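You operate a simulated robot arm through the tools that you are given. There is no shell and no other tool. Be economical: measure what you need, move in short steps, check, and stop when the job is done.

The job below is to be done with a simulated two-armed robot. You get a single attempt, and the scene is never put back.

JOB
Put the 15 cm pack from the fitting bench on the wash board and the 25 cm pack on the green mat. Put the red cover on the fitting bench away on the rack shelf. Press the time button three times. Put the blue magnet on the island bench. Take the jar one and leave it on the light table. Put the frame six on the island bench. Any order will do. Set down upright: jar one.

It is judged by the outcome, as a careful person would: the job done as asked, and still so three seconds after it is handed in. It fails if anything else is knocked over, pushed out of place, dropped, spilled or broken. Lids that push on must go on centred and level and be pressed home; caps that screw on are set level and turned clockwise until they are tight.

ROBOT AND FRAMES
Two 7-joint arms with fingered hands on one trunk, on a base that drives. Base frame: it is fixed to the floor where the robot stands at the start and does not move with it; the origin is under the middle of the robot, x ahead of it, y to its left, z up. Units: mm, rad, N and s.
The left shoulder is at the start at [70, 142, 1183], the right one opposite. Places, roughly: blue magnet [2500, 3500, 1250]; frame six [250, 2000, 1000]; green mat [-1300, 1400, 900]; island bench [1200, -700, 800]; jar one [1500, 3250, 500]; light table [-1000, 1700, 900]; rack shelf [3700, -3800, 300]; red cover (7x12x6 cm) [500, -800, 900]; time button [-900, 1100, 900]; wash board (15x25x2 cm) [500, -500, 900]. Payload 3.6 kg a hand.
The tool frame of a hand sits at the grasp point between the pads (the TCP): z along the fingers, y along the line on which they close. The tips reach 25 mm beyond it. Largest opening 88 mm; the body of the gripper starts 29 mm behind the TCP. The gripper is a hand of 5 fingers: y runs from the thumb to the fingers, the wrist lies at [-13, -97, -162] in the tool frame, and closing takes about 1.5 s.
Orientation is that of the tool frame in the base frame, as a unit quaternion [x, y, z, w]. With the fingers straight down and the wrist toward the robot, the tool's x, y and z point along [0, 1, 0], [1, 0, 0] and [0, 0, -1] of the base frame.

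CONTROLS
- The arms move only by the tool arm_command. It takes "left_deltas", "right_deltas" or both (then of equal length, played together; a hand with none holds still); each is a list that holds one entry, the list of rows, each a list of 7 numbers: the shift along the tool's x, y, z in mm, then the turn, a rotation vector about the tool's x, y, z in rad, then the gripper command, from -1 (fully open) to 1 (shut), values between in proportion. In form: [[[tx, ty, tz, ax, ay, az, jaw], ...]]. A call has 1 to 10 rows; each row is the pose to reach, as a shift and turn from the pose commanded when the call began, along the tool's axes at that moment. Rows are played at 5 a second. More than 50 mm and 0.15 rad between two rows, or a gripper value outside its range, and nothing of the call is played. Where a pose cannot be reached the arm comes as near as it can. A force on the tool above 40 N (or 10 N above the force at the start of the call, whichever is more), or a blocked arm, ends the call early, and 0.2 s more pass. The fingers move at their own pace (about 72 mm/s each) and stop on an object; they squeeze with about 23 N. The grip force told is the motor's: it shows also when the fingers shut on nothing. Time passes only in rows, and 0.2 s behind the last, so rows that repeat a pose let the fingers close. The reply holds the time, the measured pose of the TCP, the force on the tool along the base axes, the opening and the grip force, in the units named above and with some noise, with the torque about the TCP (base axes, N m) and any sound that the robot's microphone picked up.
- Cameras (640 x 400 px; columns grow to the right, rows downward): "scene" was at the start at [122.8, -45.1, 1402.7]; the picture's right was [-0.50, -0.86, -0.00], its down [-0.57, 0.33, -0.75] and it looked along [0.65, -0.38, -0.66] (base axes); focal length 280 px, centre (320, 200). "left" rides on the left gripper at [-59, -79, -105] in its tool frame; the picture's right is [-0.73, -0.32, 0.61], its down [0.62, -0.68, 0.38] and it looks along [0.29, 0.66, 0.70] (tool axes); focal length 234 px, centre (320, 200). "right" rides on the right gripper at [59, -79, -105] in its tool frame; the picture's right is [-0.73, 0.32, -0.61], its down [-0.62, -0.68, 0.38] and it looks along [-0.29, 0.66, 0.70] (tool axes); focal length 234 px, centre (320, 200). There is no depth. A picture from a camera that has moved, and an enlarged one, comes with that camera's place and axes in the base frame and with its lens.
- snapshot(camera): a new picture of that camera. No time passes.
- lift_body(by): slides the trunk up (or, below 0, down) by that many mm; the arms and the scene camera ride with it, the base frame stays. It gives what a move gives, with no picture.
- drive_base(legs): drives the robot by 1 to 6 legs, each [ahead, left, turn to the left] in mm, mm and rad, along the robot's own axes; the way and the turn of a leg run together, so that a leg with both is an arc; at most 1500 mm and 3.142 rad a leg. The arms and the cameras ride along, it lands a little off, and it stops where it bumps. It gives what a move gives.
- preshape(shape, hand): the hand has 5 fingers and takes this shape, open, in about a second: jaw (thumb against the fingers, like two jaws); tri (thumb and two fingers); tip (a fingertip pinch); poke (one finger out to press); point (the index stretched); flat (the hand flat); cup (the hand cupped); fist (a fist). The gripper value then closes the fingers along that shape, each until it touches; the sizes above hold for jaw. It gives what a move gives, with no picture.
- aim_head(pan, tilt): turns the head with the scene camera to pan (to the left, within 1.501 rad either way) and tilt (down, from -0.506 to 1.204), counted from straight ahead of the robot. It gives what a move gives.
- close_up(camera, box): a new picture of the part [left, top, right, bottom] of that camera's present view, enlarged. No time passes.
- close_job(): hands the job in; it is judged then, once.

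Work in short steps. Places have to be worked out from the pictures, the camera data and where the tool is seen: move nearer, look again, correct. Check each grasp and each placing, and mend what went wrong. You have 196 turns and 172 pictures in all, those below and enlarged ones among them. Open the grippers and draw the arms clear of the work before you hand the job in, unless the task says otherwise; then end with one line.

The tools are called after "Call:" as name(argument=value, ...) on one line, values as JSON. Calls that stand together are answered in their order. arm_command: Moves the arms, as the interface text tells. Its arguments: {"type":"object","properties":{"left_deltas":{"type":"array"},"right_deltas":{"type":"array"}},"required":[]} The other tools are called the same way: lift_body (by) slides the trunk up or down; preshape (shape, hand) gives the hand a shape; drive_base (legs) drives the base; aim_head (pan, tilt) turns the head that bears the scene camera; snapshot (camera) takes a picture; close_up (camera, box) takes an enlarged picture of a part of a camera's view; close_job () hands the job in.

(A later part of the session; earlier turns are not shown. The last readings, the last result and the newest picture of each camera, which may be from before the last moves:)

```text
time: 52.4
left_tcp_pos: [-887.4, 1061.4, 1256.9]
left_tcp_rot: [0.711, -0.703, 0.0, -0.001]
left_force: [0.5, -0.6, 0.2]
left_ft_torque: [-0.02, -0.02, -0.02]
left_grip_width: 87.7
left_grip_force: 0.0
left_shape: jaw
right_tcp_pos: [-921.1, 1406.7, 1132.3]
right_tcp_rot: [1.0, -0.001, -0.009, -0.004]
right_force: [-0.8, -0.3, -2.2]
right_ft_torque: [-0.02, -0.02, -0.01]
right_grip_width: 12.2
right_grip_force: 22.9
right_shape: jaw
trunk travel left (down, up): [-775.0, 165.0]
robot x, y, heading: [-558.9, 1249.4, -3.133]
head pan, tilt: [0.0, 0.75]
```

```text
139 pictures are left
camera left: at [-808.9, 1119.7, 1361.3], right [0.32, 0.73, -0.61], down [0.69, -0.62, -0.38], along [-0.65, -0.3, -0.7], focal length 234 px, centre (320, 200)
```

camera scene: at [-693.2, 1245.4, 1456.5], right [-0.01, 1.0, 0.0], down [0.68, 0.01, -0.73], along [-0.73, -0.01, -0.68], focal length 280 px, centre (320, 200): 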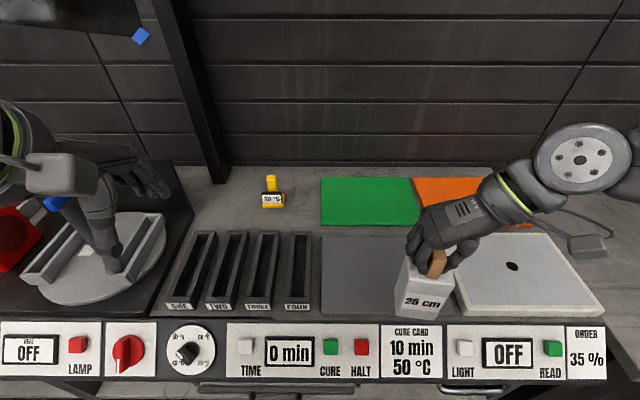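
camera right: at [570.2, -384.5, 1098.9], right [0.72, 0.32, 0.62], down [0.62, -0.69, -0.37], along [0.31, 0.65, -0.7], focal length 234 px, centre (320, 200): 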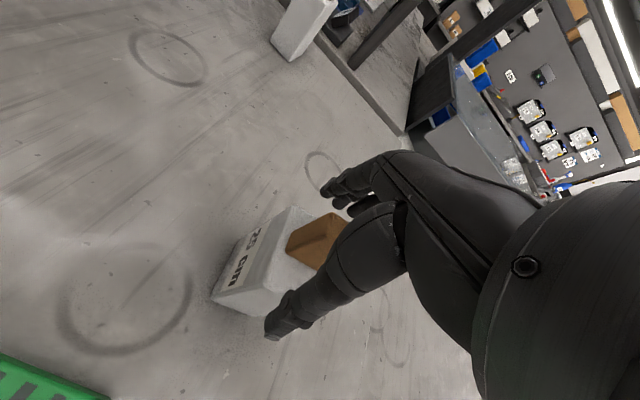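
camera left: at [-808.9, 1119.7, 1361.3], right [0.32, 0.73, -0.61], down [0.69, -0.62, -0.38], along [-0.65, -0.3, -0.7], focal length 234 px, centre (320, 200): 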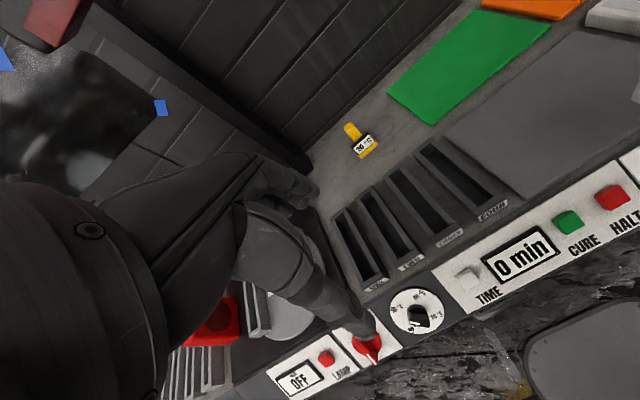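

The green mat spans x -1395…-1192, y 1240…1505 at z≈900. I turn the right hand back so its wrist points to the robot, while moving the pack towards the mat.

Call:
arm_command(right_deltas=[[[-15, 2, -3, 0, 0, 0.15, 1], [-30, 4, -6, 0, 0, 0.3, 1], [-45, 6, -9, 0, 0, 0.45, 1], [-60, 8, -12, 0, 0, 0.6, 1], [-75, 10, -15, 0, 0, 0.75, 1], [-90, 12, -18, 0, 0, 0.9, 1], [-105, 14, -20, 0, 0, 1.05, 1], [-120, 16, -20, 0, 0, 1.2, 1], [-135, 18, -20, 0, 0, 1.35, 1], [-150, 20, -20, 0, 0, 1.5, 1]]])

Call:
snapshot(camera="scene")

```text
time: 54.6
left_tcp_pos: [-889.4, 1059.8, 1255.6]
left_tcp_rot: [0.71, -0.704, 0.002, -0.002]
left_force: [-0.4, 0.7, -0.1]
left_ft_torque: [0.01, -0.03, -0.03]
left_grip_width: 87.7
left_grip_force: 0.1
left_shape: jaw
right_tcp_pos: [-1072.7, 1385.9, 1155.1]
right_tcp_rot: [0.73, -0.683, -0.009, 0.004]
right_force: [0.4, 0.3, -1.4]
right_ft_torque: [0.01, -0.03, 0.0]
right_grip_width: 12.3
right_grip_force: 23.1
right_shape: jaw
trunk travel left (down, up): [-775.0, 165.0]
robot x, y, heading: [-563.6, 1247.8, -3.136]
head pan, tilt: [0.0, 0.75]
```

```text
138 pictures are left
camera scene: at [-696.2, 1245.2, 1456.2], right [-0.01, 1.0, 0.0], down [0.68, 0.01, -0.73], along [-0.73, -0.01, -0.68], focal length 280 px, centre (320, 200)
```

scene: 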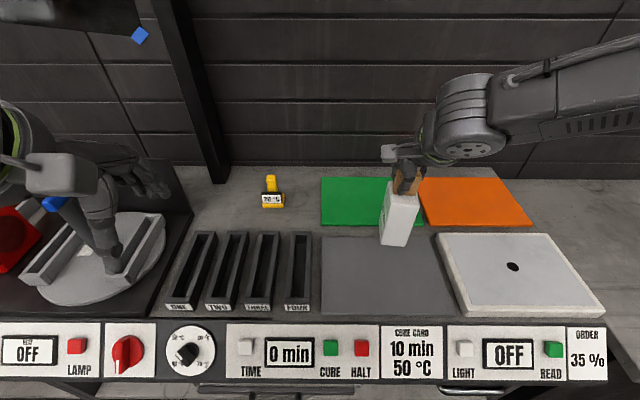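

The pack is 208 mm short of the mat centre; I extend forward.

Call:
arm_command(right_deltas=[[[-3, 42, 0, 0, 0, 0, 1], [-6, 84, 0, 0, 0, 0, 1], [-9, 126, 0, 0, 0, 0, 1], [-12, 168, 0, 0, 0, 0, 1], [-14, 207, 0, 0, 0, 0, 1]]])

Call:
snapshot(camera="scene")

```text
time: 55.8
left_tcp_pos: [-887.7, 1061.1, 1255.7]
left_tcp_rot: [0.711, -0.704, 0.002, -0.001]
left_force: [-0.6, 0.5, 0.2]
left_ft_torque: [-0.01, 0.0, 0.0]
left_grip_width: 87.9
left_grip_force: 0.1
left_shape: jaw
right_tcp_pos: [-1227.2, 1418.1, 1161.6]
right_tcp_rot: [0.73, -0.684, -0.009, 0.003]
right_force: [-0.2, 0.5, -2.7]
right_ft_torque: [-0.01, 0.01, -0.01]
right_grip_width: 12.4
right_grip_force: 22.5
right_shape: jaw
right hand out of reach, approached as far as the arm can: row 4, 5
trunk travel left (down, up): [-775.0, 165.0]
robot x, y, heading: [-562.9, 1247.1, -3.133]
head pan, tilt: [0.0, 0.75]
```

```text
137 pictures are left
camera scene: at [-694.9, 1245.5, 1456.3], right [-0.01, 1.0, 0.0], down [0.68, 0.01, -0.73], along [-0.73, -0.01, -0.68], focal length 280 px, centre (320, 200)
```

scene: 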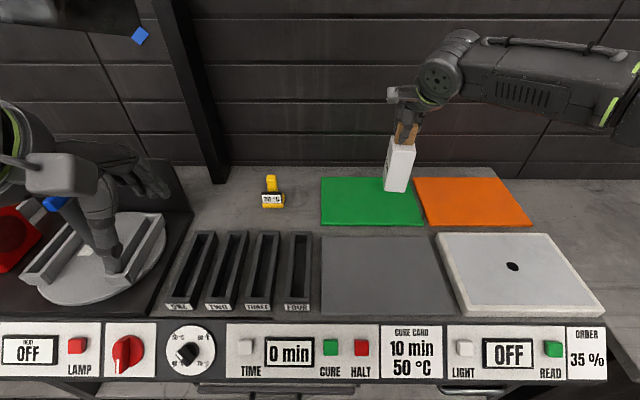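

The arm is at its limit at x -1227; I drive 35 mm ahead to bring the pack fully over the mat.

Call:
drive_base(legs=[[35, 0, 0]])

Call:
snapshot(camera="right")

```text
time: 56.7
left_tcp_pos: [-916.2, 1060.8, 1258.2]
left_tcp_rot: [0.711, -0.703, -0.002, 0.002]
left_force: [0.5, -0.1, 0.1]
left_ft_torque: [-0.03, 0.04, -0.04]
left_grip_width: 87.5
left_grip_force: 0.1
left_shape: jaw
right_tcp_pos: [-1254.4, 1416.4, 1166.0]
right_tcp_rot: [0.731, -0.683, -0.012, 0.006]
right_force: [-0.2, -0.1, -0.8]
right_ft_torque: [-0.02, 0.0, 0.0]
right_grip_width: 12.5
right_grip_force: 23.1
right_shape: jaw
trunk travel left (down, up): [-775.0, 165.0]
robot x, y, heading: [-597.3, 1246.0, -3.13]
head pan, tilt: [0.0, 0.75]
```

```text
136 pictures are left
camera right: at [-1169.8, 1362.8, 1267.4], right [-0.36, 0.7, 0.62], down [0.63, 0.67, -0.39], along [-0.69, 0.25, -0.68], focal length 234 px, centre (320, 200)
```

right: 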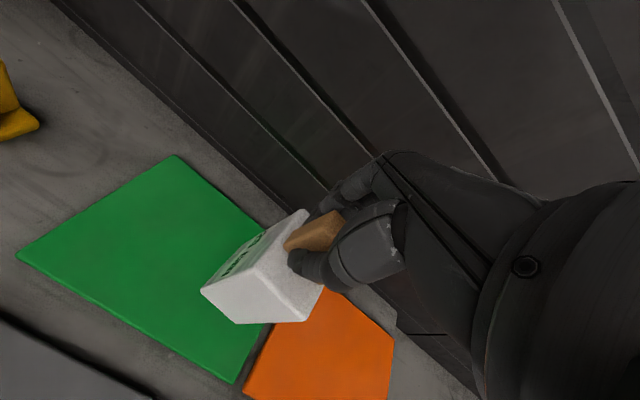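

The pack lies over the mat (mat right edge y≈1515, near edge x≈-1190). I lower the trunk 85 mm and then feel for contact.

Call:
lift_body(by=-85)

Call:
arm_command(right_deltas=[[[0, 0, 5, 0, 0, 0, 1], [0, 0, 9, 0, 0, 0, 1], [0, 0, 13, 0, 0, 0, 1], [0, 0, 17, 0, 0, 0, 1], [0, 0, 21, 0, 0, 0, 1], [0, 0, 25, 0, 0, 0, 1]]])

Call:
snapshot(camera="right")

```text
time: 57.9
left_tcp_pos: [-923.1, 1059.8, 1171.7]
left_tcp_rot: [0.711, -0.703, 0.001, -0.001]
left_force: [-0.8, -0.2, 1.0]
left_ft_torque: [-0.01, 0.0, 0.02]
left_grip_width: 87.8
left_grip_force: 0.1
left_shape: jaw
right_tcp_pos: [-1262.0, 1416.6, 1077.0]
right_tcp_rot: [0.731, -0.682, -0.009, 0.003]
right_force: [-0.3, -0.1, -1.0]
right_ft_torque: [0.02, 0.01, 0.0]
right_grip_width: 12.5
right_grip_force: 22.8
right_shape: jaw
trunk travel left (down, up): [-690.0, 250.0]
robot x, y, heading: [-596.5, 1247.4, -3.137]
head pan, tilt: [0.0, 0.75]
```

```text
time: 59.3
left_tcp_pos: [-920.8, 1058.5, 1173.0]
left_tcp_rot: [0.71, -0.704, 0.0, -0.001]
left_force: [0.5, 1.0, 0.3]
left_ft_torque: [0.0, -0.02, 0.0]
left_grip_width: 87.8
left_grip_force: 0.0
left_shape: jaw
right_tcp_pos: [-1259.3, 1416.3, 1056.1]
right_tcp_rot: [0.731, -0.683, -0.012, 0.007]
right_force: [-5.5, -2.2, 18.0]
right_ft_torque: [-0.02, 0.15, 0.06]
right_grip_width: 13.6
right_grip_force: 22.6
right_shape: jaw
trunk travel left (down, up): [-690.0, 250.0]
robot x, y, heading: [-601.2, 1246.5, -3.131]
head pan, tilt: [0.0, 0.75]
```

```text
135 pictures are left
camera right: at [-1173.5, 1363.2, 1157.6], right [-0.36, 0.7, 0.62], down [0.63, 0.67, -0.4], along [-0.69, 0.25, -0.68], focal length 234 px, centre (320, 200)
```

right: 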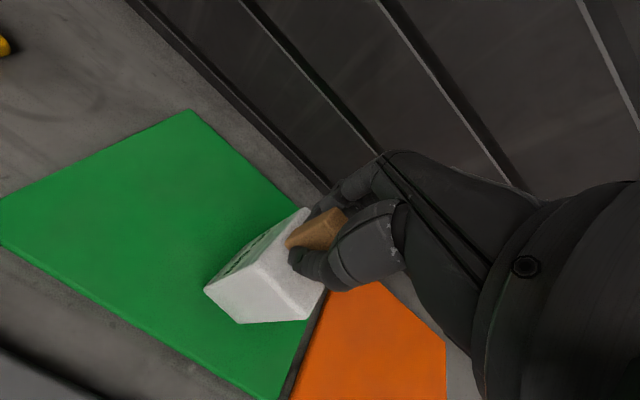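

Contact at 18 N; the pack's bottom corner works out at [-1229, 1449], well on the mat. I ease off, open, and raise with the trunk.

Call:
arm_command(right_deltas=[[[0, 0, 22, 0, 0, 0, 1], [0, 0, 20, 0, 0, 0, 0.6], [0, 0, 20, 0, 0, 0, 0.2], [0, 0, 20, 0, 0, 0, -0.3], [0, 0, 20, 0, 0, 0, -1], [0, 0, 20, 0, 0, 0, -1], [0, 0, 20, 0, 0, 0, -1]]])

Call:
snapshot(camera="right")

```text
time: 59.6
left_tcp_pos: [-921.1, 1058.3, 1171.9]
left_tcp_rot: [0.71, -0.704, 0.0, 0.001]
left_force: [-0.4, -0.3, 0.3]
left_ft_torque: [-0.01, -0.03, 0.0]
left_grip_width: 88.0
left_grip_force: 0.1
left_shape: jaw
right_tcp_pos: [-1260.1, 1416.7, 1053.7]
right_tcp_rot: [0.731, -0.682, -0.014, 0.014]
right_force: [3.2, -1.2, 19.1]
right_ft_torque: [-0.06, 0.0, 0.06]
right_grip_width: 14.9
right_grip_force: 23.2
right_shape: jaw
right hand out of reach, approached as far as the arm can: row 1
trunk travel left (down, up): [-690.0, 250.0]
robot x, y, heading: [-594.8, 1251.7, -3.135]
head pan, tilt: [0.0, 0.75]
stopped in row 1 (right hand): the force on the tool passed its limit (the readings are from after the stop); the commanded pose is now the measured one
```

```text
134 pictures are left
camera right: at [-1172.7, 1364.6, 1154.7], right [-0.35, 0.7, 0.62], down [0.62, 0.67, -0.41], along [-0.7, 0.24, -0.67], focal length 234 px, centre (320, 200)
```

right: 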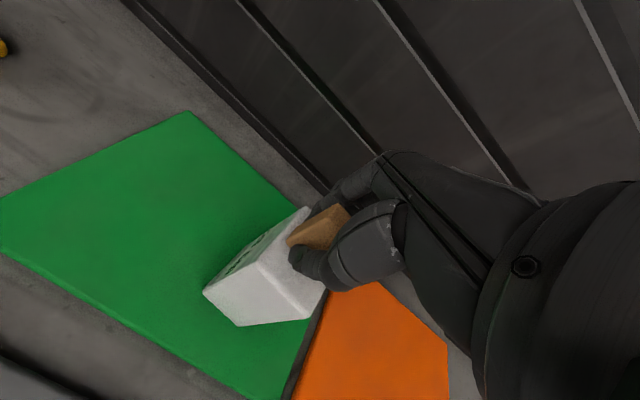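

I mistook the reference and pushed a little further; the call stopped harmlessly. Now ease up 3 mm and open.

Call:
arm_command(right_deltas=[[[0, 0, -1, 0, 0, 0, 1], [0, 0, -2, 0, 0, 0, 0.6], [0, 0, -2, 0, 0, 0, 0.2], [0, 0, -2, 0, 0, 0, -0.3], [0, 0, -2, 0, 0, 0, -1], [0, 0, -2, 0, 0, 0, -1], [0, 0, -2, 0, 0, 0, -1], [0, 0, -2, 0, 0, 0, -1]]])

Call:
lift_body(by=85)

Call:
snapshot(camera="scene")

Call:
snapshot(camera="right")

```text
time: 61.4
left_tcp_pos: [-924.3, 1060.0, 1171.4]
left_tcp_rot: [0.711, -0.703, 0.002, -0.002]
left_force: [-0.4, -0.2, 0.7]
left_ft_torque: [0.01, -0.01, 0.01]
left_grip_width: 87.6
left_grip_force: 0.1
left_shape: jaw
right_tcp_pos: [-1263.4, 1418.1, 1051.7]
right_tcp_rot: [0.731, -0.683, -0.012, 0.011]
right_force: [0.0, -0.9, 1.1]
right_ft_torque: [0.04, 0.0, 0.0]
right_grip_width: 87.6
right_grip_force: 0.0
right_shape: jaw
trunk travel left (down, up): [-690.0, 250.0]
robot x, y, heading: [-597.2, 1251.3, -3.135]
head pan, tilt: [0.0, 0.75]
```

```text
time: 62.6
left_tcp_pos: [-924.0, 1060.6, 1257.1]
left_tcp_rot: [0.711, -0.703, 0.001, -0.001]
left_force: [0.3, -0.5, -0.9]
left_ft_torque: [0.02, 0.02, 0.0]
left_grip_width: 87.5
left_grip_force: 0.2
left_shape: jaw
right_tcp_pos: [-1262.9, 1417.8, 1138.0]
right_tcp_rot: [0.731, -0.682, -0.013, 0.011]
right_force: [-0.4, 0.8, 1.3]
right_ft_torque: [-0.01, 0.01, -0.02]
right_grip_width: 87.7
right_grip_force: 0.0
right_shape: jaw
trunk travel left (down, up): [-775.0, 165.0]
robot x, y, heading: [-597.1, 1252.1, -3.135]
head pan, tilt: [0.0, 0.75]
```

```text
133 pictures are left
camera scene: at [-730.9, 1244.8, 1456.3], right [-0.01, 1.0, 0.0], down [0.68, 0.01, -0.73], along [-0.73, -0.01, -0.68], focal length 280 px, centre (320, 200)
```

scene: 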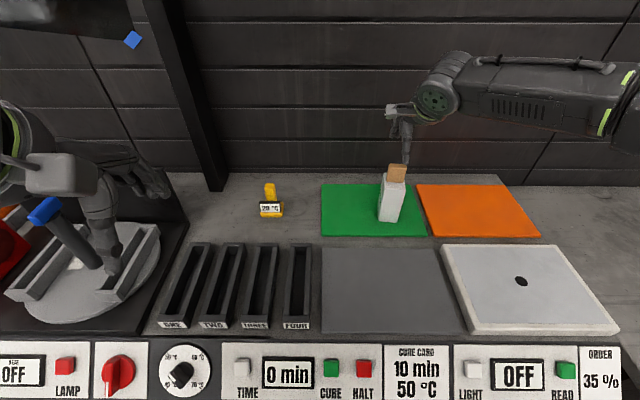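

```text
132 pictures are left
camera right: at [-1175.4, 1364.8, 1237.4], right [-0.35, 0.7, 0.62], down [0.62, 0.67, -0.4], along [-0.7, 0.25, -0.67], focal length 234 px, centre (320, 200)
```

right: 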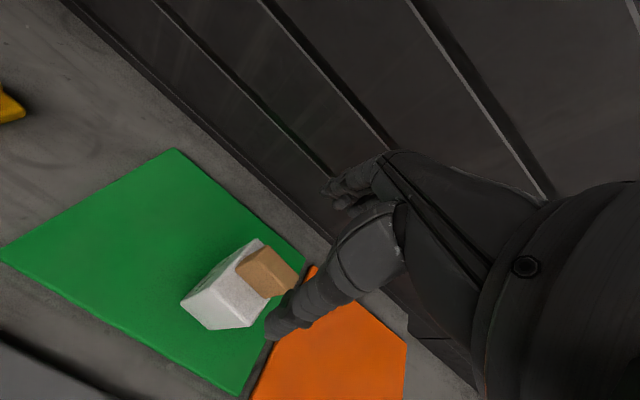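

The 25 cm pack stands on the green mat. I retract the right hand and give the left hand the poke shape for the TIME button, about [-892, 1105, 892].

Call:
arm_command(right_deltas=[[[0, -40, -10, 0, 0, 0, -1], [0, -80, -20, 0, 0, 0, -1], [0, -120, -30, 0, 0, 0, -1], [0, -160, -30, 0, 0, 0, -1], [0, -200, -30, 0, 0, 0, -1], [0, -240, -30, 0, 0, 0, -1], [0, -280, -30, 0, 0, 0, -1]]])

Call:
preshape(shape="poke", hand="left")

Call:
aim_head(pan=0.2, tilt=1.0)

Call:
snapshot(camera="scene")

Call:
snapshot(camera="left")

```text
time: 64.2
left_tcp_pos: [-922.5, 1059.8, 1256.3]
left_tcp_rot: [0.71, -0.704, 0.001, -0.001]
left_force: [0.4, -0.1, -0.3]
left_ft_torque: [0.01, -0.01, 0.0]
left_grip_width: 87.8
left_grip_force: 0.1
left_shape: jaw
right_tcp_pos: [-994.7, 1437.8, 1165.3]
right_tcp_rot: [0.731, -0.682, -0.011, 0.01]
right_force: [0.1, 0.8, -0.3]
right_ft_torque: [0.02, 0.02, 0.01]
right_grip_width: 87.7
right_grip_force: 0.0
right_shape: jaw
right hand out of reach, approached as far as the arm can: row 7
trunk travel left (down, up): [-775.0, 165.0]
robot x, y, heading: [-596.5, 1249.7, -3.13]
head pan, tilt: [0.0, 0.75]
```

```text
time: 65.1
left_tcp_pos: [-923.6, 1060.0, 1256.2]
left_tcp_rot: [0.71, -0.704, 0.002, -0.002]
left_force: [0.3, 1.0, 0.3]
left_ft_torque: [0.04, -0.01, -0.02]
left_grip_width: 0.1
left_grip_force: 0.1
left_shape: poke
right_tcp_pos: [-997.4, 1437.2, 1163.7]
right_tcp_rot: [0.731, -0.682, -0.012, 0.01]
right_force: [0.1, 0.8, 0.6]
right_ft_torque: [-0.02, -0.04, -0.06]
right_grip_width: 87.6
right_grip_force: 0.1
right_shape: jaw
trunk travel left (down, up): [-775.0, 165.0]
robot x, y, heading: [-596.8, 1245.0, -3.134]
head pan, tilt: [0.0, 0.75]
```

```text
time: 65.9
left_tcp_pos: [-922.9, 1061.1, 1256.4]
left_tcp_rot: [0.711, -0.703, 0.0, -0.001]
left_force: [0.1, -0.9, 0.3]
left_ft_torque: [0.01, 0.01, 0.0]
left_grip_width: 0.2
left_grip_force: 0.0
left_shape: poke
right_tcp_pos: [-996.5, 1438.1, 1164.8]
right_tcp_rot: [0.731, -0.683, -0.012, 0.01]
right_force: [0.2, 0.1, 0.2]
right_ft_torque: [0.02, -0.01, -0.01]
right_grip_width: 87.7
right_grip_force: 0.0
right_shape: jaw
trunk travel left (down, up): [-775.0, 165.0]
robot x, y, heading: [-597.7, 1252.4, -3.134]
head pan, tilt: [0.201, 1.0]
```

```text
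131 pictures are left
camera scene: at [-715.9, 1231.1, 1437.2], right [-0.21, 0.98, 0.0], down [0.82, 0.17, -0.54], along [-0.53, -0.11, -0.84], focal length 280 px, centre (320, 200)
```

scene: 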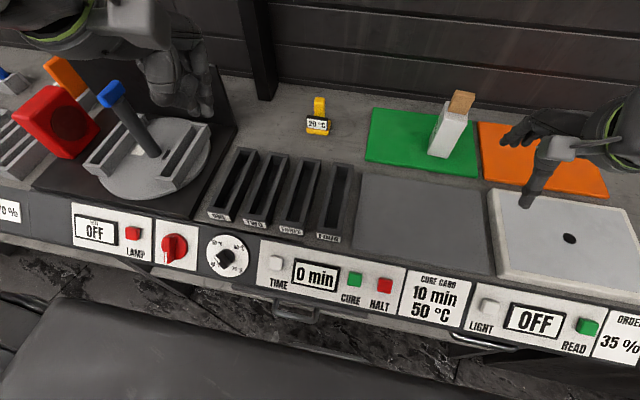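

```text
130 pictures are left
camera left: at [-846.0, 1119.2, 1361.0], right [0.32, 0.73, -0.61], down [0.69, -0.62, -0.38], along [-0.65, -0.3, -0.7], focal length 234 px, centre (320, 200)
```

left: 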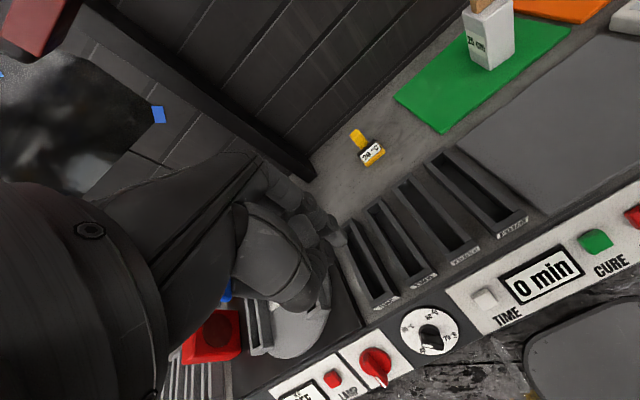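

The panel is close to horizontal, so I'll press straight down. I zoom in on the left hand to see where the poking fingertip is.

Call:
close_up(camera="left", box=[200, 140, 400, 320])

Call:
close_up(camera="scene", box=[80, 20, 300, 200])

```text
2.22 times, centred on (300, 230) of left
camera zoom: at [-846.0, 1119.2, 1361.0], right [0.32, 0.73, -0.61], down [0.69, -0.62, -0.38], along [-0.65, -0.3, -0.7], focal length 520 px, centre (364, 133)
```

zoom: 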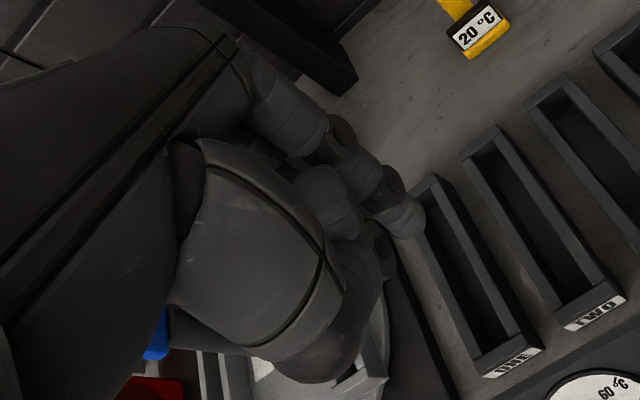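

```text
2.22 times, centred on (190, 110) of scene
camera zoom: at [-715.9, 1231.1, 1437.2], right [-0.21, 0.98, 0.0], down [0.82, 0.17, -0.54], along [-0.53, -0.11, -0.84], focal length 623 px, centre (609, 400)
```

zoom: 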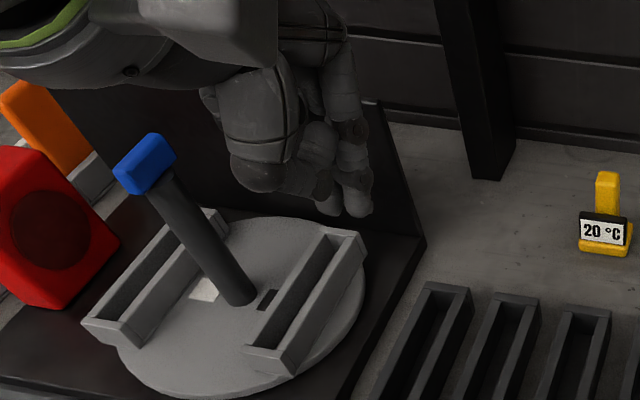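

The fingertip is near [-922, 1068, 1240], roughly on the TCP axis. I move it over the TIME button and down to about 60 mm above it.

Call:
arm_command(left_deltas=[[[-12, -10, 30, 0, 0, 0, -1], [-24, -20, 65, 0, 0, 0, -1], [-37, -31, 105, 0, 0, 0, -1], [-37, -31, 150, 0, 0, 0, -1], [-37, -31, 195, 0, 0, 0, -1], [-37, -31, 240, 0, 0, 0, -1], [-37, -31, 275, 0, 0, 0, -1]]])

Call:
snapshot(camera="scene")

Call:
snapshot(camera="left")

```text
time: 67.5
left_tcp_pos: [-965.2, 1123.3, 964.4]
left_tcp_rot: [0.71, -0.704, -0.013, 0.008]
left_force: [-1.0, 1.2, 12.8]
left_ft_torque: [-0.11, 0.0, 0.02]
left_grip_width: 0.1
left_grip_force: 0.1
left_shape: poke
left hand out of reach, approached as far as the arm can: row 1, 2, 3, 4, 5, 6, 7
right_tcp_pos: [-994.2, 1438.5, 1165.0]
right_tcp_rot: [0.73, -0.683, -0.013, 0.011]
right_force: [-0.8, -0.6, 0.6]
right_ft_torque: [0.03, 0.02, 0.0]
right_grip_width: 87.8
right_grip_force: 0.1
right_shape: jaw
trunk travel left (down, up): [-775.0, 165.0]
robot x, y, heading: [-595.0, 1252.2, -3.132]
head pan, tilt: [0.201, 1.0]
stopped in row 7 (left hand): the force on the tool passed its limit (the readings are from after the stop); the commanded pose is now the measured one
```

```text
127 pictures are left
camera scene: at [-714.0, 1230.9, 1437.6], right [-0.21, 0.98, 0.0], down [0.82, 0.18, -0.54], along [-0.53, -0.11, -0.84], focal length 280 px, centre (320, 200)
```

scene: 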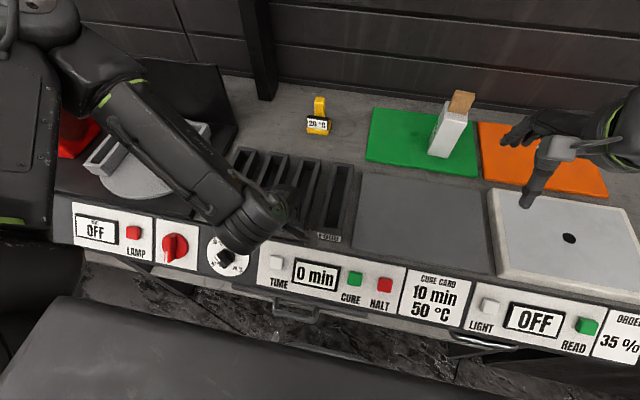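

```text
126 pictures are left
camera left: at [-884.6, 1181.8, 1066.5], right [0.3, 0.73, -0.61], down [0.68, -0.61, -0.41], along [-0.68, -0.29, -0.68], focal length 234 px, centre (320, 200)
```

left: 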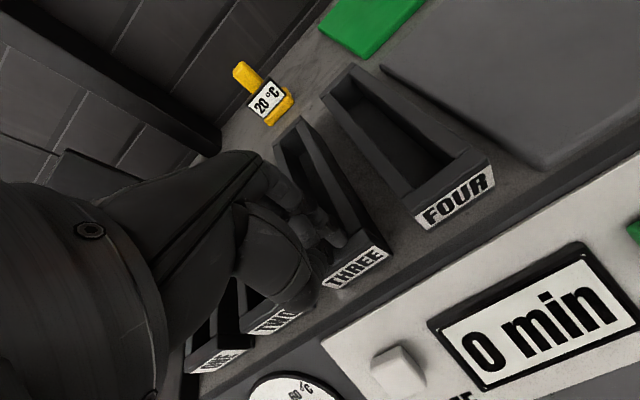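

The arm was too folded there and drifted onto slot "THREE" (13 N, nothing shifted visibly). I lift away with the trunk and back the base off so the arm has room.

Call:
lift_body(by=80)

Call:
drive_base(legs=[[-130, 0, 0]])

Call:
snapshot(camera="scene")

Call:
snapshot(camera="left")

```text
time: 68.7
left_tcp_pos: [-967.3, 1122.0, 1042.8]
left_tcp_rot: [0.711, -0.703, -0.012, 0.007]
left_force: [-0.1, 0.9, -0.3]
left_ft_torque: [0.01, -0.02, -0.01]
left_grip_width: 0.0
left_grip_force: 0.1
left_shape: poke
right_tcp_pos: [-997.9, 1436.8, 1244.2]
right_tcp_rot: [0.731, -0.683, -0.012, 0.01]
right_force: [0.1, 0.6, -0.8]
right_ft_torque: [0.0, -0.04, 0.0]
right_grip_width: 87.9
right_grip_force: 0.1
right_shape: jaw
trunk travel left (down, up): [-855.0, 85.0]
robot x, y, heading: [-595.5, 1246.8, -3.136]
head pan, tilt: [0.201, 1.0]
```

```text
time: 70.0
left_tcp_pos: [-835.5, 1125.0, 1043.0]
left_tcp_rot: [0.71, -0.704, -0.011, 0.006]
left_force: [-1.2, -0.4, -1.0]
left_ft_torque: [-0.04, -0.03, -0.01]
left_grip_width: 0.0
left_grip_force: 0.0
left_shape: poke
right_tcp_pos: [-866.1, 1440.1, 1243.6]
right_tcp_rot: [0.731, -0.683, -0.012, 0.01]
right_force: [0.5, 0.2, -0.4]
right_ft_torque: [0.0, -0.01, -0.01]
right_grip_width: 87.7
right_grip_force: 0.0
right_shape: jaw
trunk travel left (down, up): [-855.0, 85.0]
robot x, y, heading: [-466.8, 1250.1, -3.132]
head pan, tilt: [0.201, 1.0]
```

```text
125 pictures are left
camera scene: at [-586.3, 1232.2, 1516.9], right [-0.21, 0.98, 0.0], down [0.82, 0.17, -0.54], along [-0.53, -0.11, -0.84], focal length 280 px, centre (320, 200)
```

scene: 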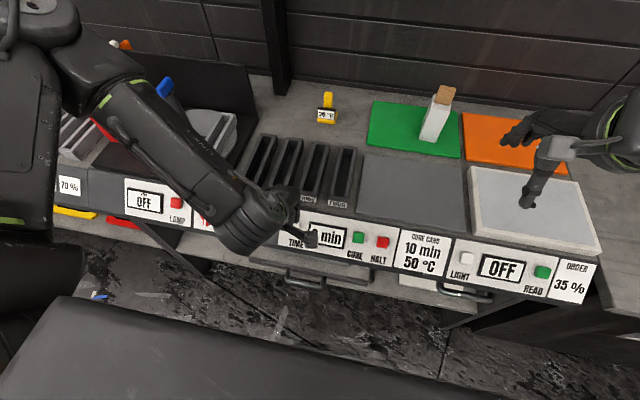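

```text
124 pictures are left
camera left: at [-755.5, 1182.9, 1144.7], right [0.3, 0.73, -0.61], down [0.68, -0.61, -0.4], along [-0.67, -0.29, -0.68], focal length 234 px, centre (320, 200)
```

left: 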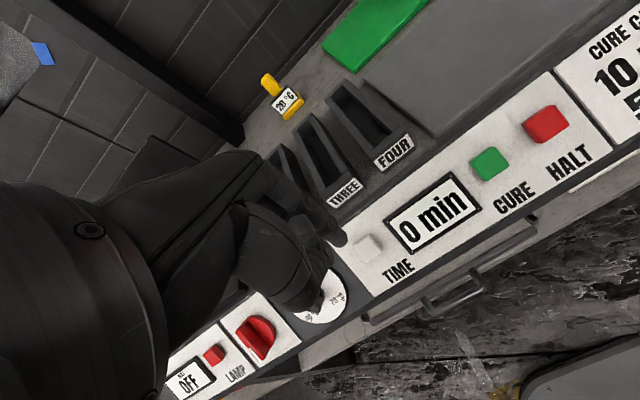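

Slots unharmed. The button is at about [-886, 1110], the fingertip about [-840, 1131]. I shift over the button first, then lower partway.

Call:
arm_command(left_deltas=[[[11, 24, 0, 0, 0, 0, -1], [22, 47, 10, 0, 0, 0, -1], [22, 47, 45, 0, 0, 0, -1], [22, 47, 75, 0, 0, 0, -1]]])

Call:
snapshot(camera="scene")

Call:
snapshot(camera="left")

```text
time: 71.0
left_tcp_pos: [-884.3, 1101.4, 971.5]
left_tcp_rot: [0.711, -0.703, -0.012, 0.007]
left_force: [0.0, 0.7, -0.4]
left_ft_torque: [0.0, -0.02, -0.01]
left_grip_width: 0.0
left_grip_force: 0.0
left_shape: poke
right_tcp_pos: [-865.0, 1438.7, 1244.8]
right_tcp_rot: [0.731, -0.682, -0.012, 0.01]
right_force: [0.0, 0.4, 0.2]
right_ft_torque: [0.01, -0.02, -0.01]
right_grip_width: 87.7
right_grip_force: 0.0
right_shape: jaw
trunk travel left (down, up): [-855.0, 85.0]
robot x, y, heading: [-464.3, 1250.4, -3.134]
head pan, tilt: [0.201, 1.0]
```

```text
123 pictures are left
camera scene: at [-583.7, 1231.4, 1517.2], right [-0.21, 0.98, 0.0], down [0.82, 0.18, -0.54], along [-0.53, -0.11, -0.84], focal length 280 px, centre (320, 200)
```

scene: 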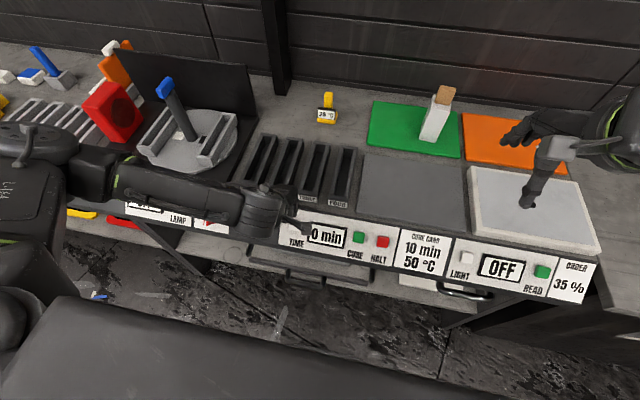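

```text
122 pictures are left
camera left: at [-804.1, 1160.5, 1072.8], right [0.3, 0.73, -0.61], down [0.68, -0.61, -0.41], along [-0.67, -0.29, -0.68], focal length 234 px, centre (320, 200)
```

left: 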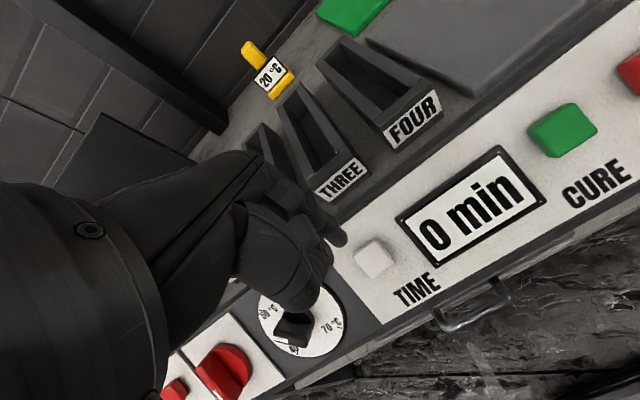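

The tip is above the button within a few mm. I lower in small steps to feel the contact.

Call:
arm_command(left_deltas=[[[0, 0, 15, 0, 0, 0, -1], [0, 0, 27, 0, 0, 0, -1], [0, 0, 34, 0, 0, 0, -1], [0, 0, 40, 0, 0, 0, -1]]])

Call:
close_up(camera="left", box=[260, 140, 580, 340])

```text
time: 72.0
left_tcp_pos: [-884.6, 1102.1, 928.7]
left_tcp_rot: [0.711, -0.703, -0.012, 0.008]
left_force: [-0.5, -0.3, -0.3]
left_ft_torque: [0.01, 0.0, 0.03]
left_grip_width: 0.1
left_grip_force: 0.0
left_shape: poke
right_tcp_pos: [-864.1, 1438.6, 1245.0]
right_tcp_rot: [0.731, -0.683, -0.012, 0.01]
right_force: [-0.9, -0.2, 0.1]
right_ft_torque: [0.02, -0.02, 0.02]
right_grip_width: 87.9
right_grip_force: 0.1
right_shape: jaw
trunk travel left (down, up): [-855.0, 85.0]
robot x, y, heading: [-466.2, 1251.8, -3.134]
head pan, tilt: [0.201, 1.0]
```

```text
2.00 times, centred on (420, 240) of left
camera zoom: at [-804.5, 1160.7, 1031.8], right [0.3, 0.73, -0.61], down [0.68, -0.61, -0.41], along [-0.67, -0.29, -0.68], focal length 468 px, centre (120, 120)
```

zoom: 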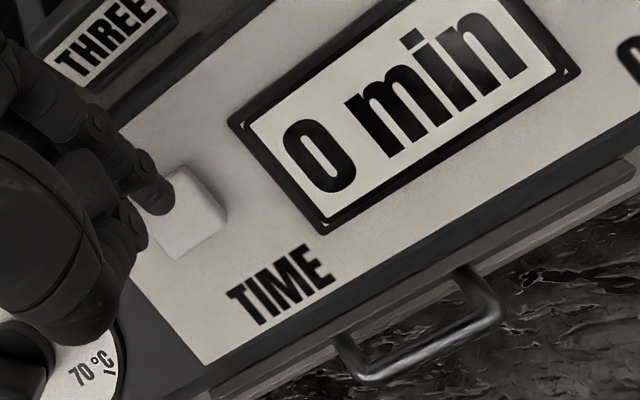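

No contact yet with the tip near z 904; the tip stays in line with the button. I go lower in fine steps.

Call:
arm_command(left_deltas=[[[0, 0, 6, 0, 0, 0, -1], [0, 0, 10, 0, 0, 0, -1], [0, 0, 14, 0, 0, 0, -1]]])

Call:
close_up(camera="left", box=[260, 140, 580, 340])

```text
time: 72.8
left_tcp_pos: [-883.8, 1101.6, 915.4]
left_tcp_rot: [0.711, -0.703, -0.012, 0.007]
left_force: [0.8, -0.1, 0.2]
left_ft_torque: [0.01, 0.0, -0.01]
left_grip_width: 0.0
left_grip_force: 0.0
left_shape: poke
right_tcp_pos: [-864.3, 1439.7, 1244.7]
right_tcp_rot: [0.731, -0.682, -0.012, 0.01]
right_force: [0.4, 1.3, -0.3]
right_ft_torque: [0.0, 0.0, 0.02]
right_grip_width: 87.7
right_grip_force: 0.1
right_shape: jaw
trunk travel left (down, up): [-855.0, 85.0]
robot x, y, heading: [-466.8, 1253.7, -3.131]
head pan, tilt: [0.201, 1.0]
```

```text
2.00 times, centred on (420, 240) of left
camera zoom: at [-803.3, 1161.0, 1017.9], right [0.3, 0.73, -0.61], down [0.68, -0.61, -0.41], along [-0.67, -0.29, -0.68], focal length 468 px, centre (120, 120)
```

zoom: 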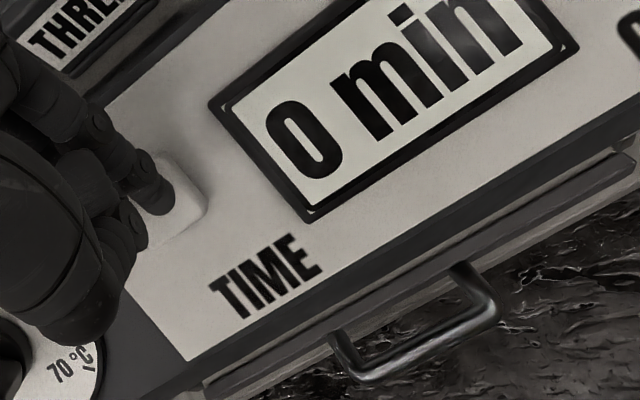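

Converging: contact expected about 12 mm lower. I continue gently.

Call:
arm_command(left_deltas=[[[0, 0, 7, 0, 0, 0, -1], [0, 0, 10, 0, 0, 0, -1], [0, 0, 12, 0, 0, 0, -1], [0, 0, 14, 0, 0, 0, -1], [0, 0, 16, 0, 0, 0, -1]]])

Call:
close_up(camera="left", box=[260, 140, 580, 340])

```text
time: 74.0
left_tcp_pos: [-884.4, 1102.2, 899.5]
left_tcp_rot: [0.711, -0.703, -0.013, 0.007]
left_force: [0.0, 0.3, 2.3]
left_ft_torque: [-0.02, 0.02, 0.02]
left_grip_width: 0.0
left_grip_force: 0.2
left_shape: poke
right_tcp_pos: [-863.8, 1439.0, 1245.6]
right_tcp_rot: [0.731, -0.682, -0.012, 0.011]
right_force: [0.1, -0.1, -0.3]
right_ft_torque: [0.03, 0.02, 0.01]
right_grip_width: 87.8
right_grip_force: 0.1
right_shape: jaw
trunk travel left (down, up): [-855.0, 85.0]
robot x, y, heading: [-462.9, 1248.4, -3.131]
head pan, tilt: [0.201, 1.0]
heard: click
```

```text
2.00 times, centred on (420, 240) of left
camera zoom: at [-803.6, 1161.4, 1001.6], right [0.3, 0.73, -0.61], down [0.68, -0.61, -0.41], along [-0.67, -0.29, -0.68], focal length 468 px, centre (120, 120)
```

zoom: 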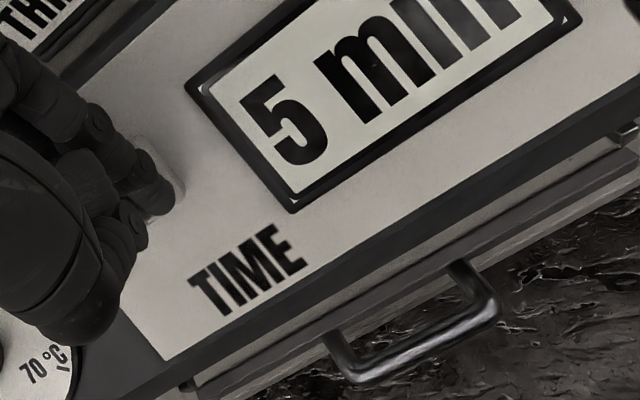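

The button clicked and the display reads 5 min: one press. I raise, then press a second time.

Call:
arm_command(left_deltas=[[[0, 0, -6, 0, 0, 0, -1], [0, 0, -12, 0, 0, 0, -1], [0, 0, -16, 0, 0, 0, -1], [0, 0, -16, 0, 0, 0, -1]]])

Call:
arm_command(left_deltas=[[[0, 0, 6, 0, 0, 0, -1], [0, 0, 10, 0, 0, 0, -1], [0, 0, 13, 0, 0, 0, -1], [0, 0, 16, 0, 0, 0, -1]]])

Call:
close_up(camera="left", box=[260, 140, 580, 340])

```text
time: 75.0
left_tcp_pos: [-883.6, 1102.7, 914.5]
left_tcp_rot: [0.711, -0.703, -0.011, 0.008]
left_force: [0.3, -0.8, -0.7]
left_ft_torque: [-0.01, -0.01, -0.01]
left_grip_width: 0.1
left_grip_force: 0.1
left_shape: poke
right_tcp_pos: [-863.8, 1439.4, 1244.4]
right_tcp_rot: [0.731, -0.683, -0.013, 0.01]
right_force: [-0.3, 0.6, -1.2]
right_ft_torque: [0.03, -0.04, 0.0]
right_grip_width: 87.8
right_grip_force: 0.0
right_shape: jaw
trunk travel left (down, up): [-855.0, 85.0]
robot x, y, heading: [-467.0, 1248.2, -3.133]
head pan, tilt: [0.201, 1.0]
```

```text
time: 76.0
left_tcp_pos: [-885.1, 1102.3, 898.9]
left_tcp_rot: [0.711, -0.703, -0.013, 0.007]
left_force: [1.3, 0.5, 2.6]
left_ft_torque: [-0.02, 0.02, 0.0]
left_grip_width: 0.0
left_grip_force: 0.1
left_shape: poke
right_tcp_pos: [-863.7, 1439.6, 1245.0]
right_tcp_rot: [0.731, -0.683, -0.011, 0.01]
right_force: [0.4, 0.5, 0.9]
right_ft_torque: [0.02, -0.01, 0.0]
right_grip_width: 87.7
right_grip_force: 0.1
right_shape: jaw
trunk travel left (down, up): [-855.0, 85.0]
robot x, y, heading: [-467.1, 1251.3, -3.133]
head pan, tilt: [0.201, 1.0]
heard: click
```

```text
2.00 times, centred on (420, 240) of left
camera zoom: at [-803.7, 1161.3, 1001.2], right [0.3, 0.73, -0.61], down [0.68, -0.61, -0.41], along [-0.67, -0.29, -0.68], focal length 468 px, centre (120, 120)
```

zoom: 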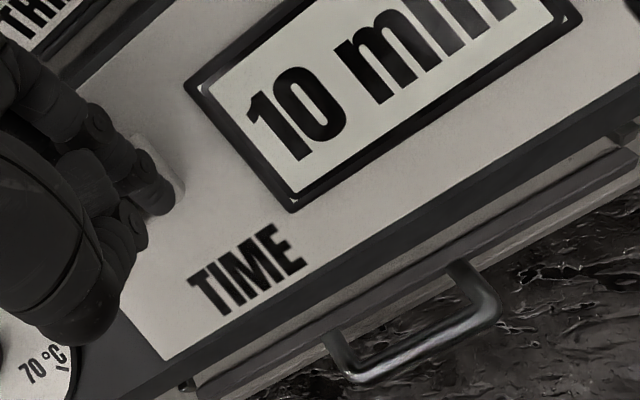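

Second press done (10 min). I raise and press for the third and last time.

Call:
arm_command(left_deltas=[[[0, 0, -6, 0, 0, 0, -1], [0, 0, -12, 0, 0, 0, -1], [0, 0, -16, 0, 0, 0, -1], [0, 0, -16, 0, 0, 0, -1]]])

Call:
arm_command(left_deltas=[[[0, 0, 6, 0, 0, 0, -1], [0, 0, 10, 0, 0, 0, -1], [0, 0, 13, 0, 0, 0, -1], [0, 0, 16, 0, 0, 0, -1]]])

Call:
close_up(camera="left", box=[260, 140, 580, 340])

```text
time: 77.0
left_tcp_pos: [-884.4, 1102.9, 914.5]
left_tcp_rot: [0.71, -0.704, -0.012, 0.007]
left_force: [-0.7, -0.2, 0.1]
left_ft_torque: [-0.01, 0.03, 0.02]
left_grip_width: 0.1
left_grip_force: 0.1
left_shape: poke
right_tcp_pos: [-864.4, 1438.9, 1244.0]
right_tcp_rot: [0.731, -0.682, -0.012, 0.01]
right_force: [0.0, 0.6, -0.5]
right_ft_torque: [0.04, 0.0, 0.01]
right_grip_width: 87.8
right_grip_force: 0.1
right_shape: jaw
trunk travel left (down, up): [-855.0, 85.0]
robot x, y, heading: [-464.6, 1248.0, -3.135]
head pan, tilt: [0.201, 1.0]
```

```text
time: 78.0
left_tcp_pos: [-884.0, 1103.3, 898.1]
left_tcp_rot: [0.711, -0.703, -0.012, 0.007]
left_force: [1.3, 0.6, 1.8]
left_ft_torque: [-0.02, 0.02, 0.0]
left_grip_width: 0.0
left_grip_force: 0.1
left_shape: poke
right_tcp_pos: [-863.1, 1440.5, 1245.4]
right_tcp_rot: [0.73, -0.683, -0.012, 0.011]
right_force: [-0.1, 0.1, 0.7]
right_ft_torque: [0.01, -0.03, 0.01]
right_grip_width: 87.7
right_grip_force: 0.0
right_shape: jaw
trunk travel left (down, up): [-855.0, 85.0]
robot x, y, heading: [-465.8, 1249.0, -3.132]
head pan, tilt: [0.201, 1.0]
heard: click
```

```text
2.00 times, centred on (420, 240) of left
camera zoom: at [-803.5, 1161.7, 1001.6], right [0.3, 0.73, -0.61], down [0.68, -0.61, -0.41], along [-0.67, -0.29, -0.68], focal length 468 px, centre (120, 120)
```

zoom: 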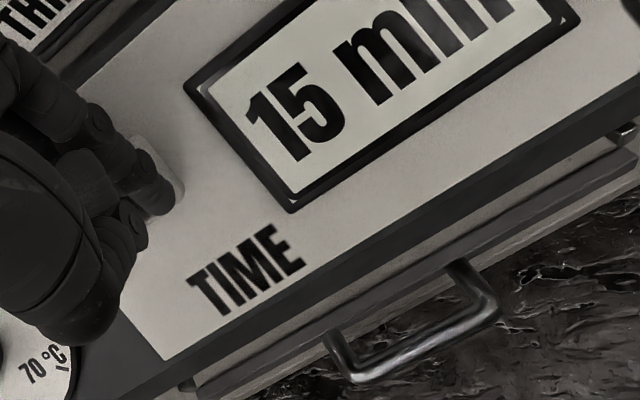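

All three presses counted (15 min). I raise the hand, restore the jaw shape, back away and turn to face the frame bench.

Call:
arm_command(left_deltas=[[[0, 0, -25, 0, 0, 0, -1], [0, 0, -70, 0, 0, 0, -1], [0, 0, -115, 0, 0, 0, -1], [0, 0, -160, 0, 0, 0, -1], [0, 0, -200, 0, 0, 0, -1]]])

Call:
preshape(shape="jaw", hand="left")

Call:
drive_base(legs=[[-136, 0, 0], [0, 0, 1.57], [0, 0, 1.56]])

Call:
aim_head(pan=0.5, tilt=0.6)

Call:
snapshot(camera="scene")

```text
time: 79.2
left_tcp_pos: [-876.0, 1102.5, 1098.1]
left_tcp_rot: [0.712, -0.702, -0.012, 0.007]
left_force: [0.5, 0.5, 0.4]
left_ft_torque: [0.03, 0.0, -0.01]
left_grip_width: 0.1
left_grip_force: 0.0
left_shape: poke
right_tcp_pos: [-862.3, 1439.5, 1245.1]
right_tcp_rot: [0.73, -0.683, -0.013, 0.01]
right_force: [0.8, 0.3, 0.0]
right_ft_torque: [0.0, 0.03, 0.0]
right_grip_width: 87.6
right_grip_force: 0.0
right_shape: jaw
trunk travel left (down, up): [-855.0, 85.0]
robot x, y, heading: [-463.6, 1251.1, -3.138]
head pan, tilt: [0.201, 1.0]
```

```text
time: 80.1
left_tcp_pos: [-878.7, 1104.7, 1096.5]
left_tcp_rot: [0.711, -0.703, -0.011, 0.007]
left_force: [0.1, -0.7, 0.4]
left_ft_torque: [0.0, -0.01, 0.0]
left_grip_width: 88.0
left_grip_force: 0.0
left_shape: jaw
right_tcp_pos: [-865.7, 1439.0, 1242.6]
right_tcp_rot: [0.731, -0.682, -0.011, 0.011]
right_force: [0.5, 0.8, 0.4]
right_ft_torque: [0.01, 0.01, 0.0]
right_grip_width: 87.7
right_grip_force: 0.0
right_shape: jaw
trunk travel left (down, up): [-855.0, 85.0]
robot x, y, heading: [-464.7, 1246.3, -3.132]
head pan, tilt: [0.201, 1.0]
```

```text
time: 88.9
left_tcp_pos: [87.3, 1378.5, 1097.5]
left_tcp_rot: [0.718, 0.696, 0.007, 0.012]
left_force: [1.0, 0.0, -0.1]
left_ft_torque: [-0.01, 0.02, 0.0]
left_grip_width: 87.6
left_grip_force: 0.0
left_shape: jaw
right_tcp_pos: [57.7, 1045.2, 1244.1]
right_tcp_rot: [0.698, 0.716, 0.011, 0.011]
right_force: [-0.1, -0.8, -0.5]
right_ft_torque: [-0.01, 0.0, 0.04]
right_grip_width: 87.5
right_grip_force: 0.0
right_shape: jaw
trunk travel left (down, up): [-855.0, 85.0]
robot x, y, heading: [-330.6, 1250.4, -0.038]
head pan, tilt: [0.201, 1.0]
```

```text
time: 89.8
left_tcp_pos: [87.2, 1379.3, 1097.5]
left_tcp_rot: [0.718, 0.696, 0.007, 0.011]
left_force: [0.3, 0.2, 0.2]
left_ft_torque: [0.0, 0.02, -0.02]
left_grip_width: 88.0
left_grip_force: 0.0
left_shape: jaw
right_tcp_pos: [60.4, 1043.8, 1243.7]
right_tcp_rot: [0.698, 0.716, 0.011, 0.013]
right_force: [0.3, 0.1, -0.4]
right_ft_torque: [0.0, 0.01, 0.01]
right_grip_width: 87.7
right_grip_force: 0.0
right_shape: jaw
trunk travel left (down, up): [-855.0, 85.0]
robot x, y, heading: [-334.8, 1250.6, -0.032]
head pan, tilt: [0.499, 0.6]
```

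```text
116 pictures are left
camera scene: at [-202.4, 1286.0, 1549.1], right [0.45, -0.89, 0.0], down [-0.51, -0.25, -0.82], along [0.74, 0.37, -0.57], focal length 280 px, centre (320, 200)
```

scene: 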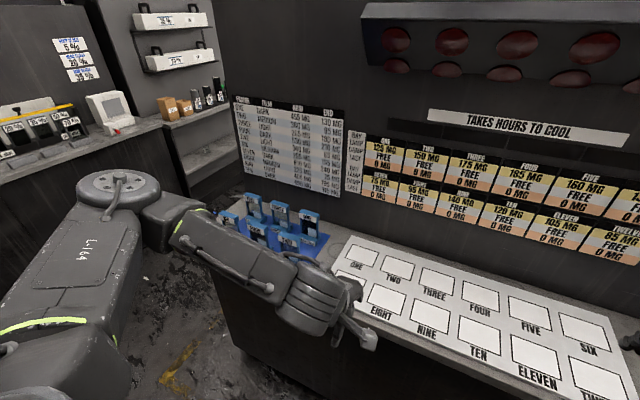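

Blue frames stand on a mat at the far end, beyond the number board. I correct the heading and sidestep left towards them.

Call:
drive_base(legs=[[0, 0, 0.034], [0, 520, 0]])

Call:
aim_head(pan=0.3, tilt=0.7)

Call:
snapshot(camera="scene")

Call:
snapshot(camera="left")

```text
time: 93.2
left_tcp_pos: [84.7, 1906.6, 1097.4]
left_tcp_rot: [0.707, 0.707, 0.008, 0.012]
left_force: [0.3, -0.7, 0.4]
left_ft_torque: [-0.01, -0.01, -0.01]
left_grip_width: 87.7
left_grip_force: 0.0
left_shape: jaw
right_tcp_pos: [66.3, 1570.4, 1244.3]
right_tcp_rot: [0.686, 0.727, 0.011, 0.011]
right_force: [0.5, 0.7, -0.1]
right_ft_torque: [-0.03, 0.0, -0.04]
right_grip_width: 87.8
right_grip_force: 0.1
right_shape: jaw
trunk travel left (down, up): [-855.0, 85.0]
robot x, y, heading: [-329.8, 1763.9, -0.007]
head pan, tilt: [0.499, 0.6]
```

```text
time: 93.9
left_tcp_pos: [83.0, 1906.1, 1097.4]
left_tcp_rot: [0.707, 0.707, 0.007, 0.012]
left_force: [0.0, -0.4, 0.3]
left_ft_torque: [0.01, 0.0, 0.02]
left_grip_width: 88.0
left_grip_force: 0.2
left_shape: jaw
right_tcp_pos: [66.7, 1572.6, 1244.7]
right_tcp_rot: [0.686, 0.727, 0.01, 0.012]
right_force: [0.3, -0.7, 0.5]
right_ft_torque: [0.02, 0.03, -0.04]
right_grip_width: 87.9
right_grip_force: 0.1
right_shape: jaw
trunk travel left (down, up): [-855.0, 85.0]
robot x, y, heading: [-331.0, 1766.2, -0.005]
head pan, tilt: [0.3, 0.7]
```

```text
115 pictures are left
camera scene: at [-199.4, 1787.9, 1540.6], right [0.29, -0.96, 0.0], down [-0.62, -0.19, -0.77], along [0.73, 0.22, -0.64], focal length 280 px, centre (320, 200)
```

scene: 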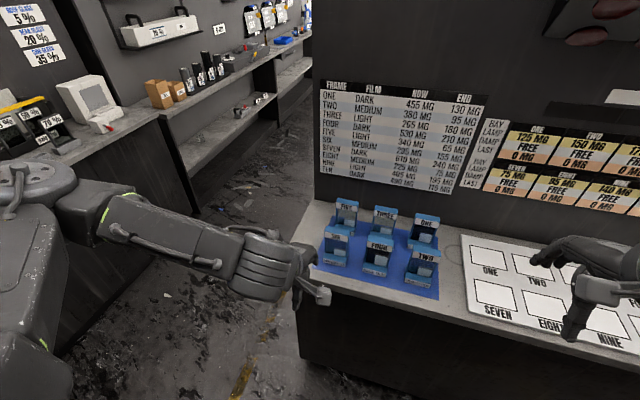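

```text
114 pictures are left
camera left: at [1.1, 1848.4, 1199.5], right [-0.31, -0.73, -0.61], down [-0.67, 0.62, -0.41], along [0.68, 0.28, -0.68], focal length 234 px, centre (320, 200)
```

left: 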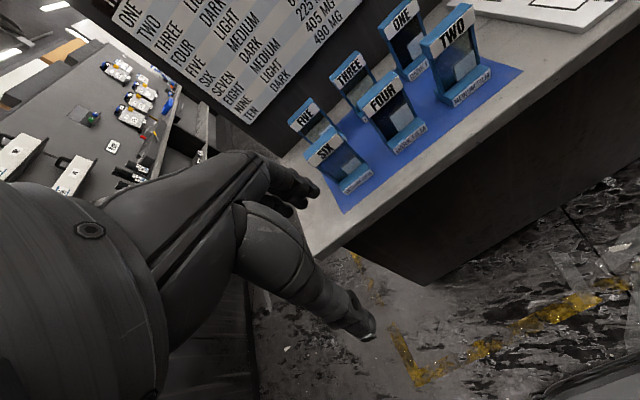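

Frame SIX is the nearest left one, about [350, 1912], with the top near z 945. I zoom in for its shape.

Call:
close_up(camera="left", box=[270, 60, 450, 220])

Call:
close_up(camera="scene", box=[300, 180, 460, 300])

```text
2.50 times, centred on (360, 140) of left
camera zoom: at [1.1, 1848.4, 1199.5], right [-0.31, -0.73, -0.61], down [-0.67, 0.62, -0.41], along [0.68, 0.28, -0.68], focal length 585 px, centre (220, 350)
```

zoom: 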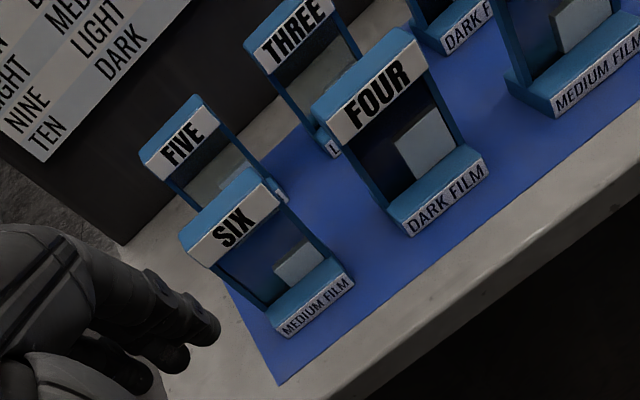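

```text
3.33 times, centred on (380, 240) of scene
camera zoom: at [-199.4, 1787.9, 1540.6], right [0.29, -0.96, 0.0], down [-0.62, -0.19, -0.77], along [0.73, 0.22, -0.64], focal length 934 px, centre (120, 67)
```

zoom: 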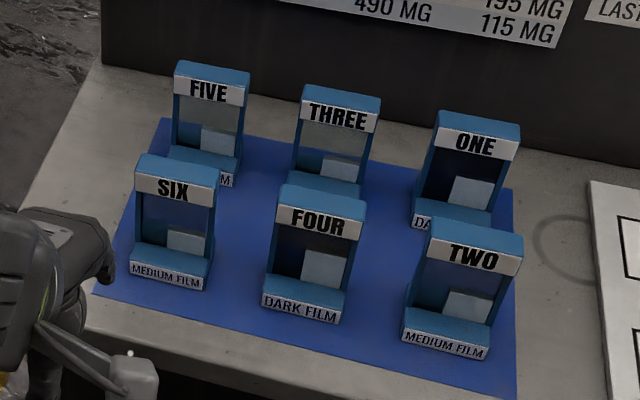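

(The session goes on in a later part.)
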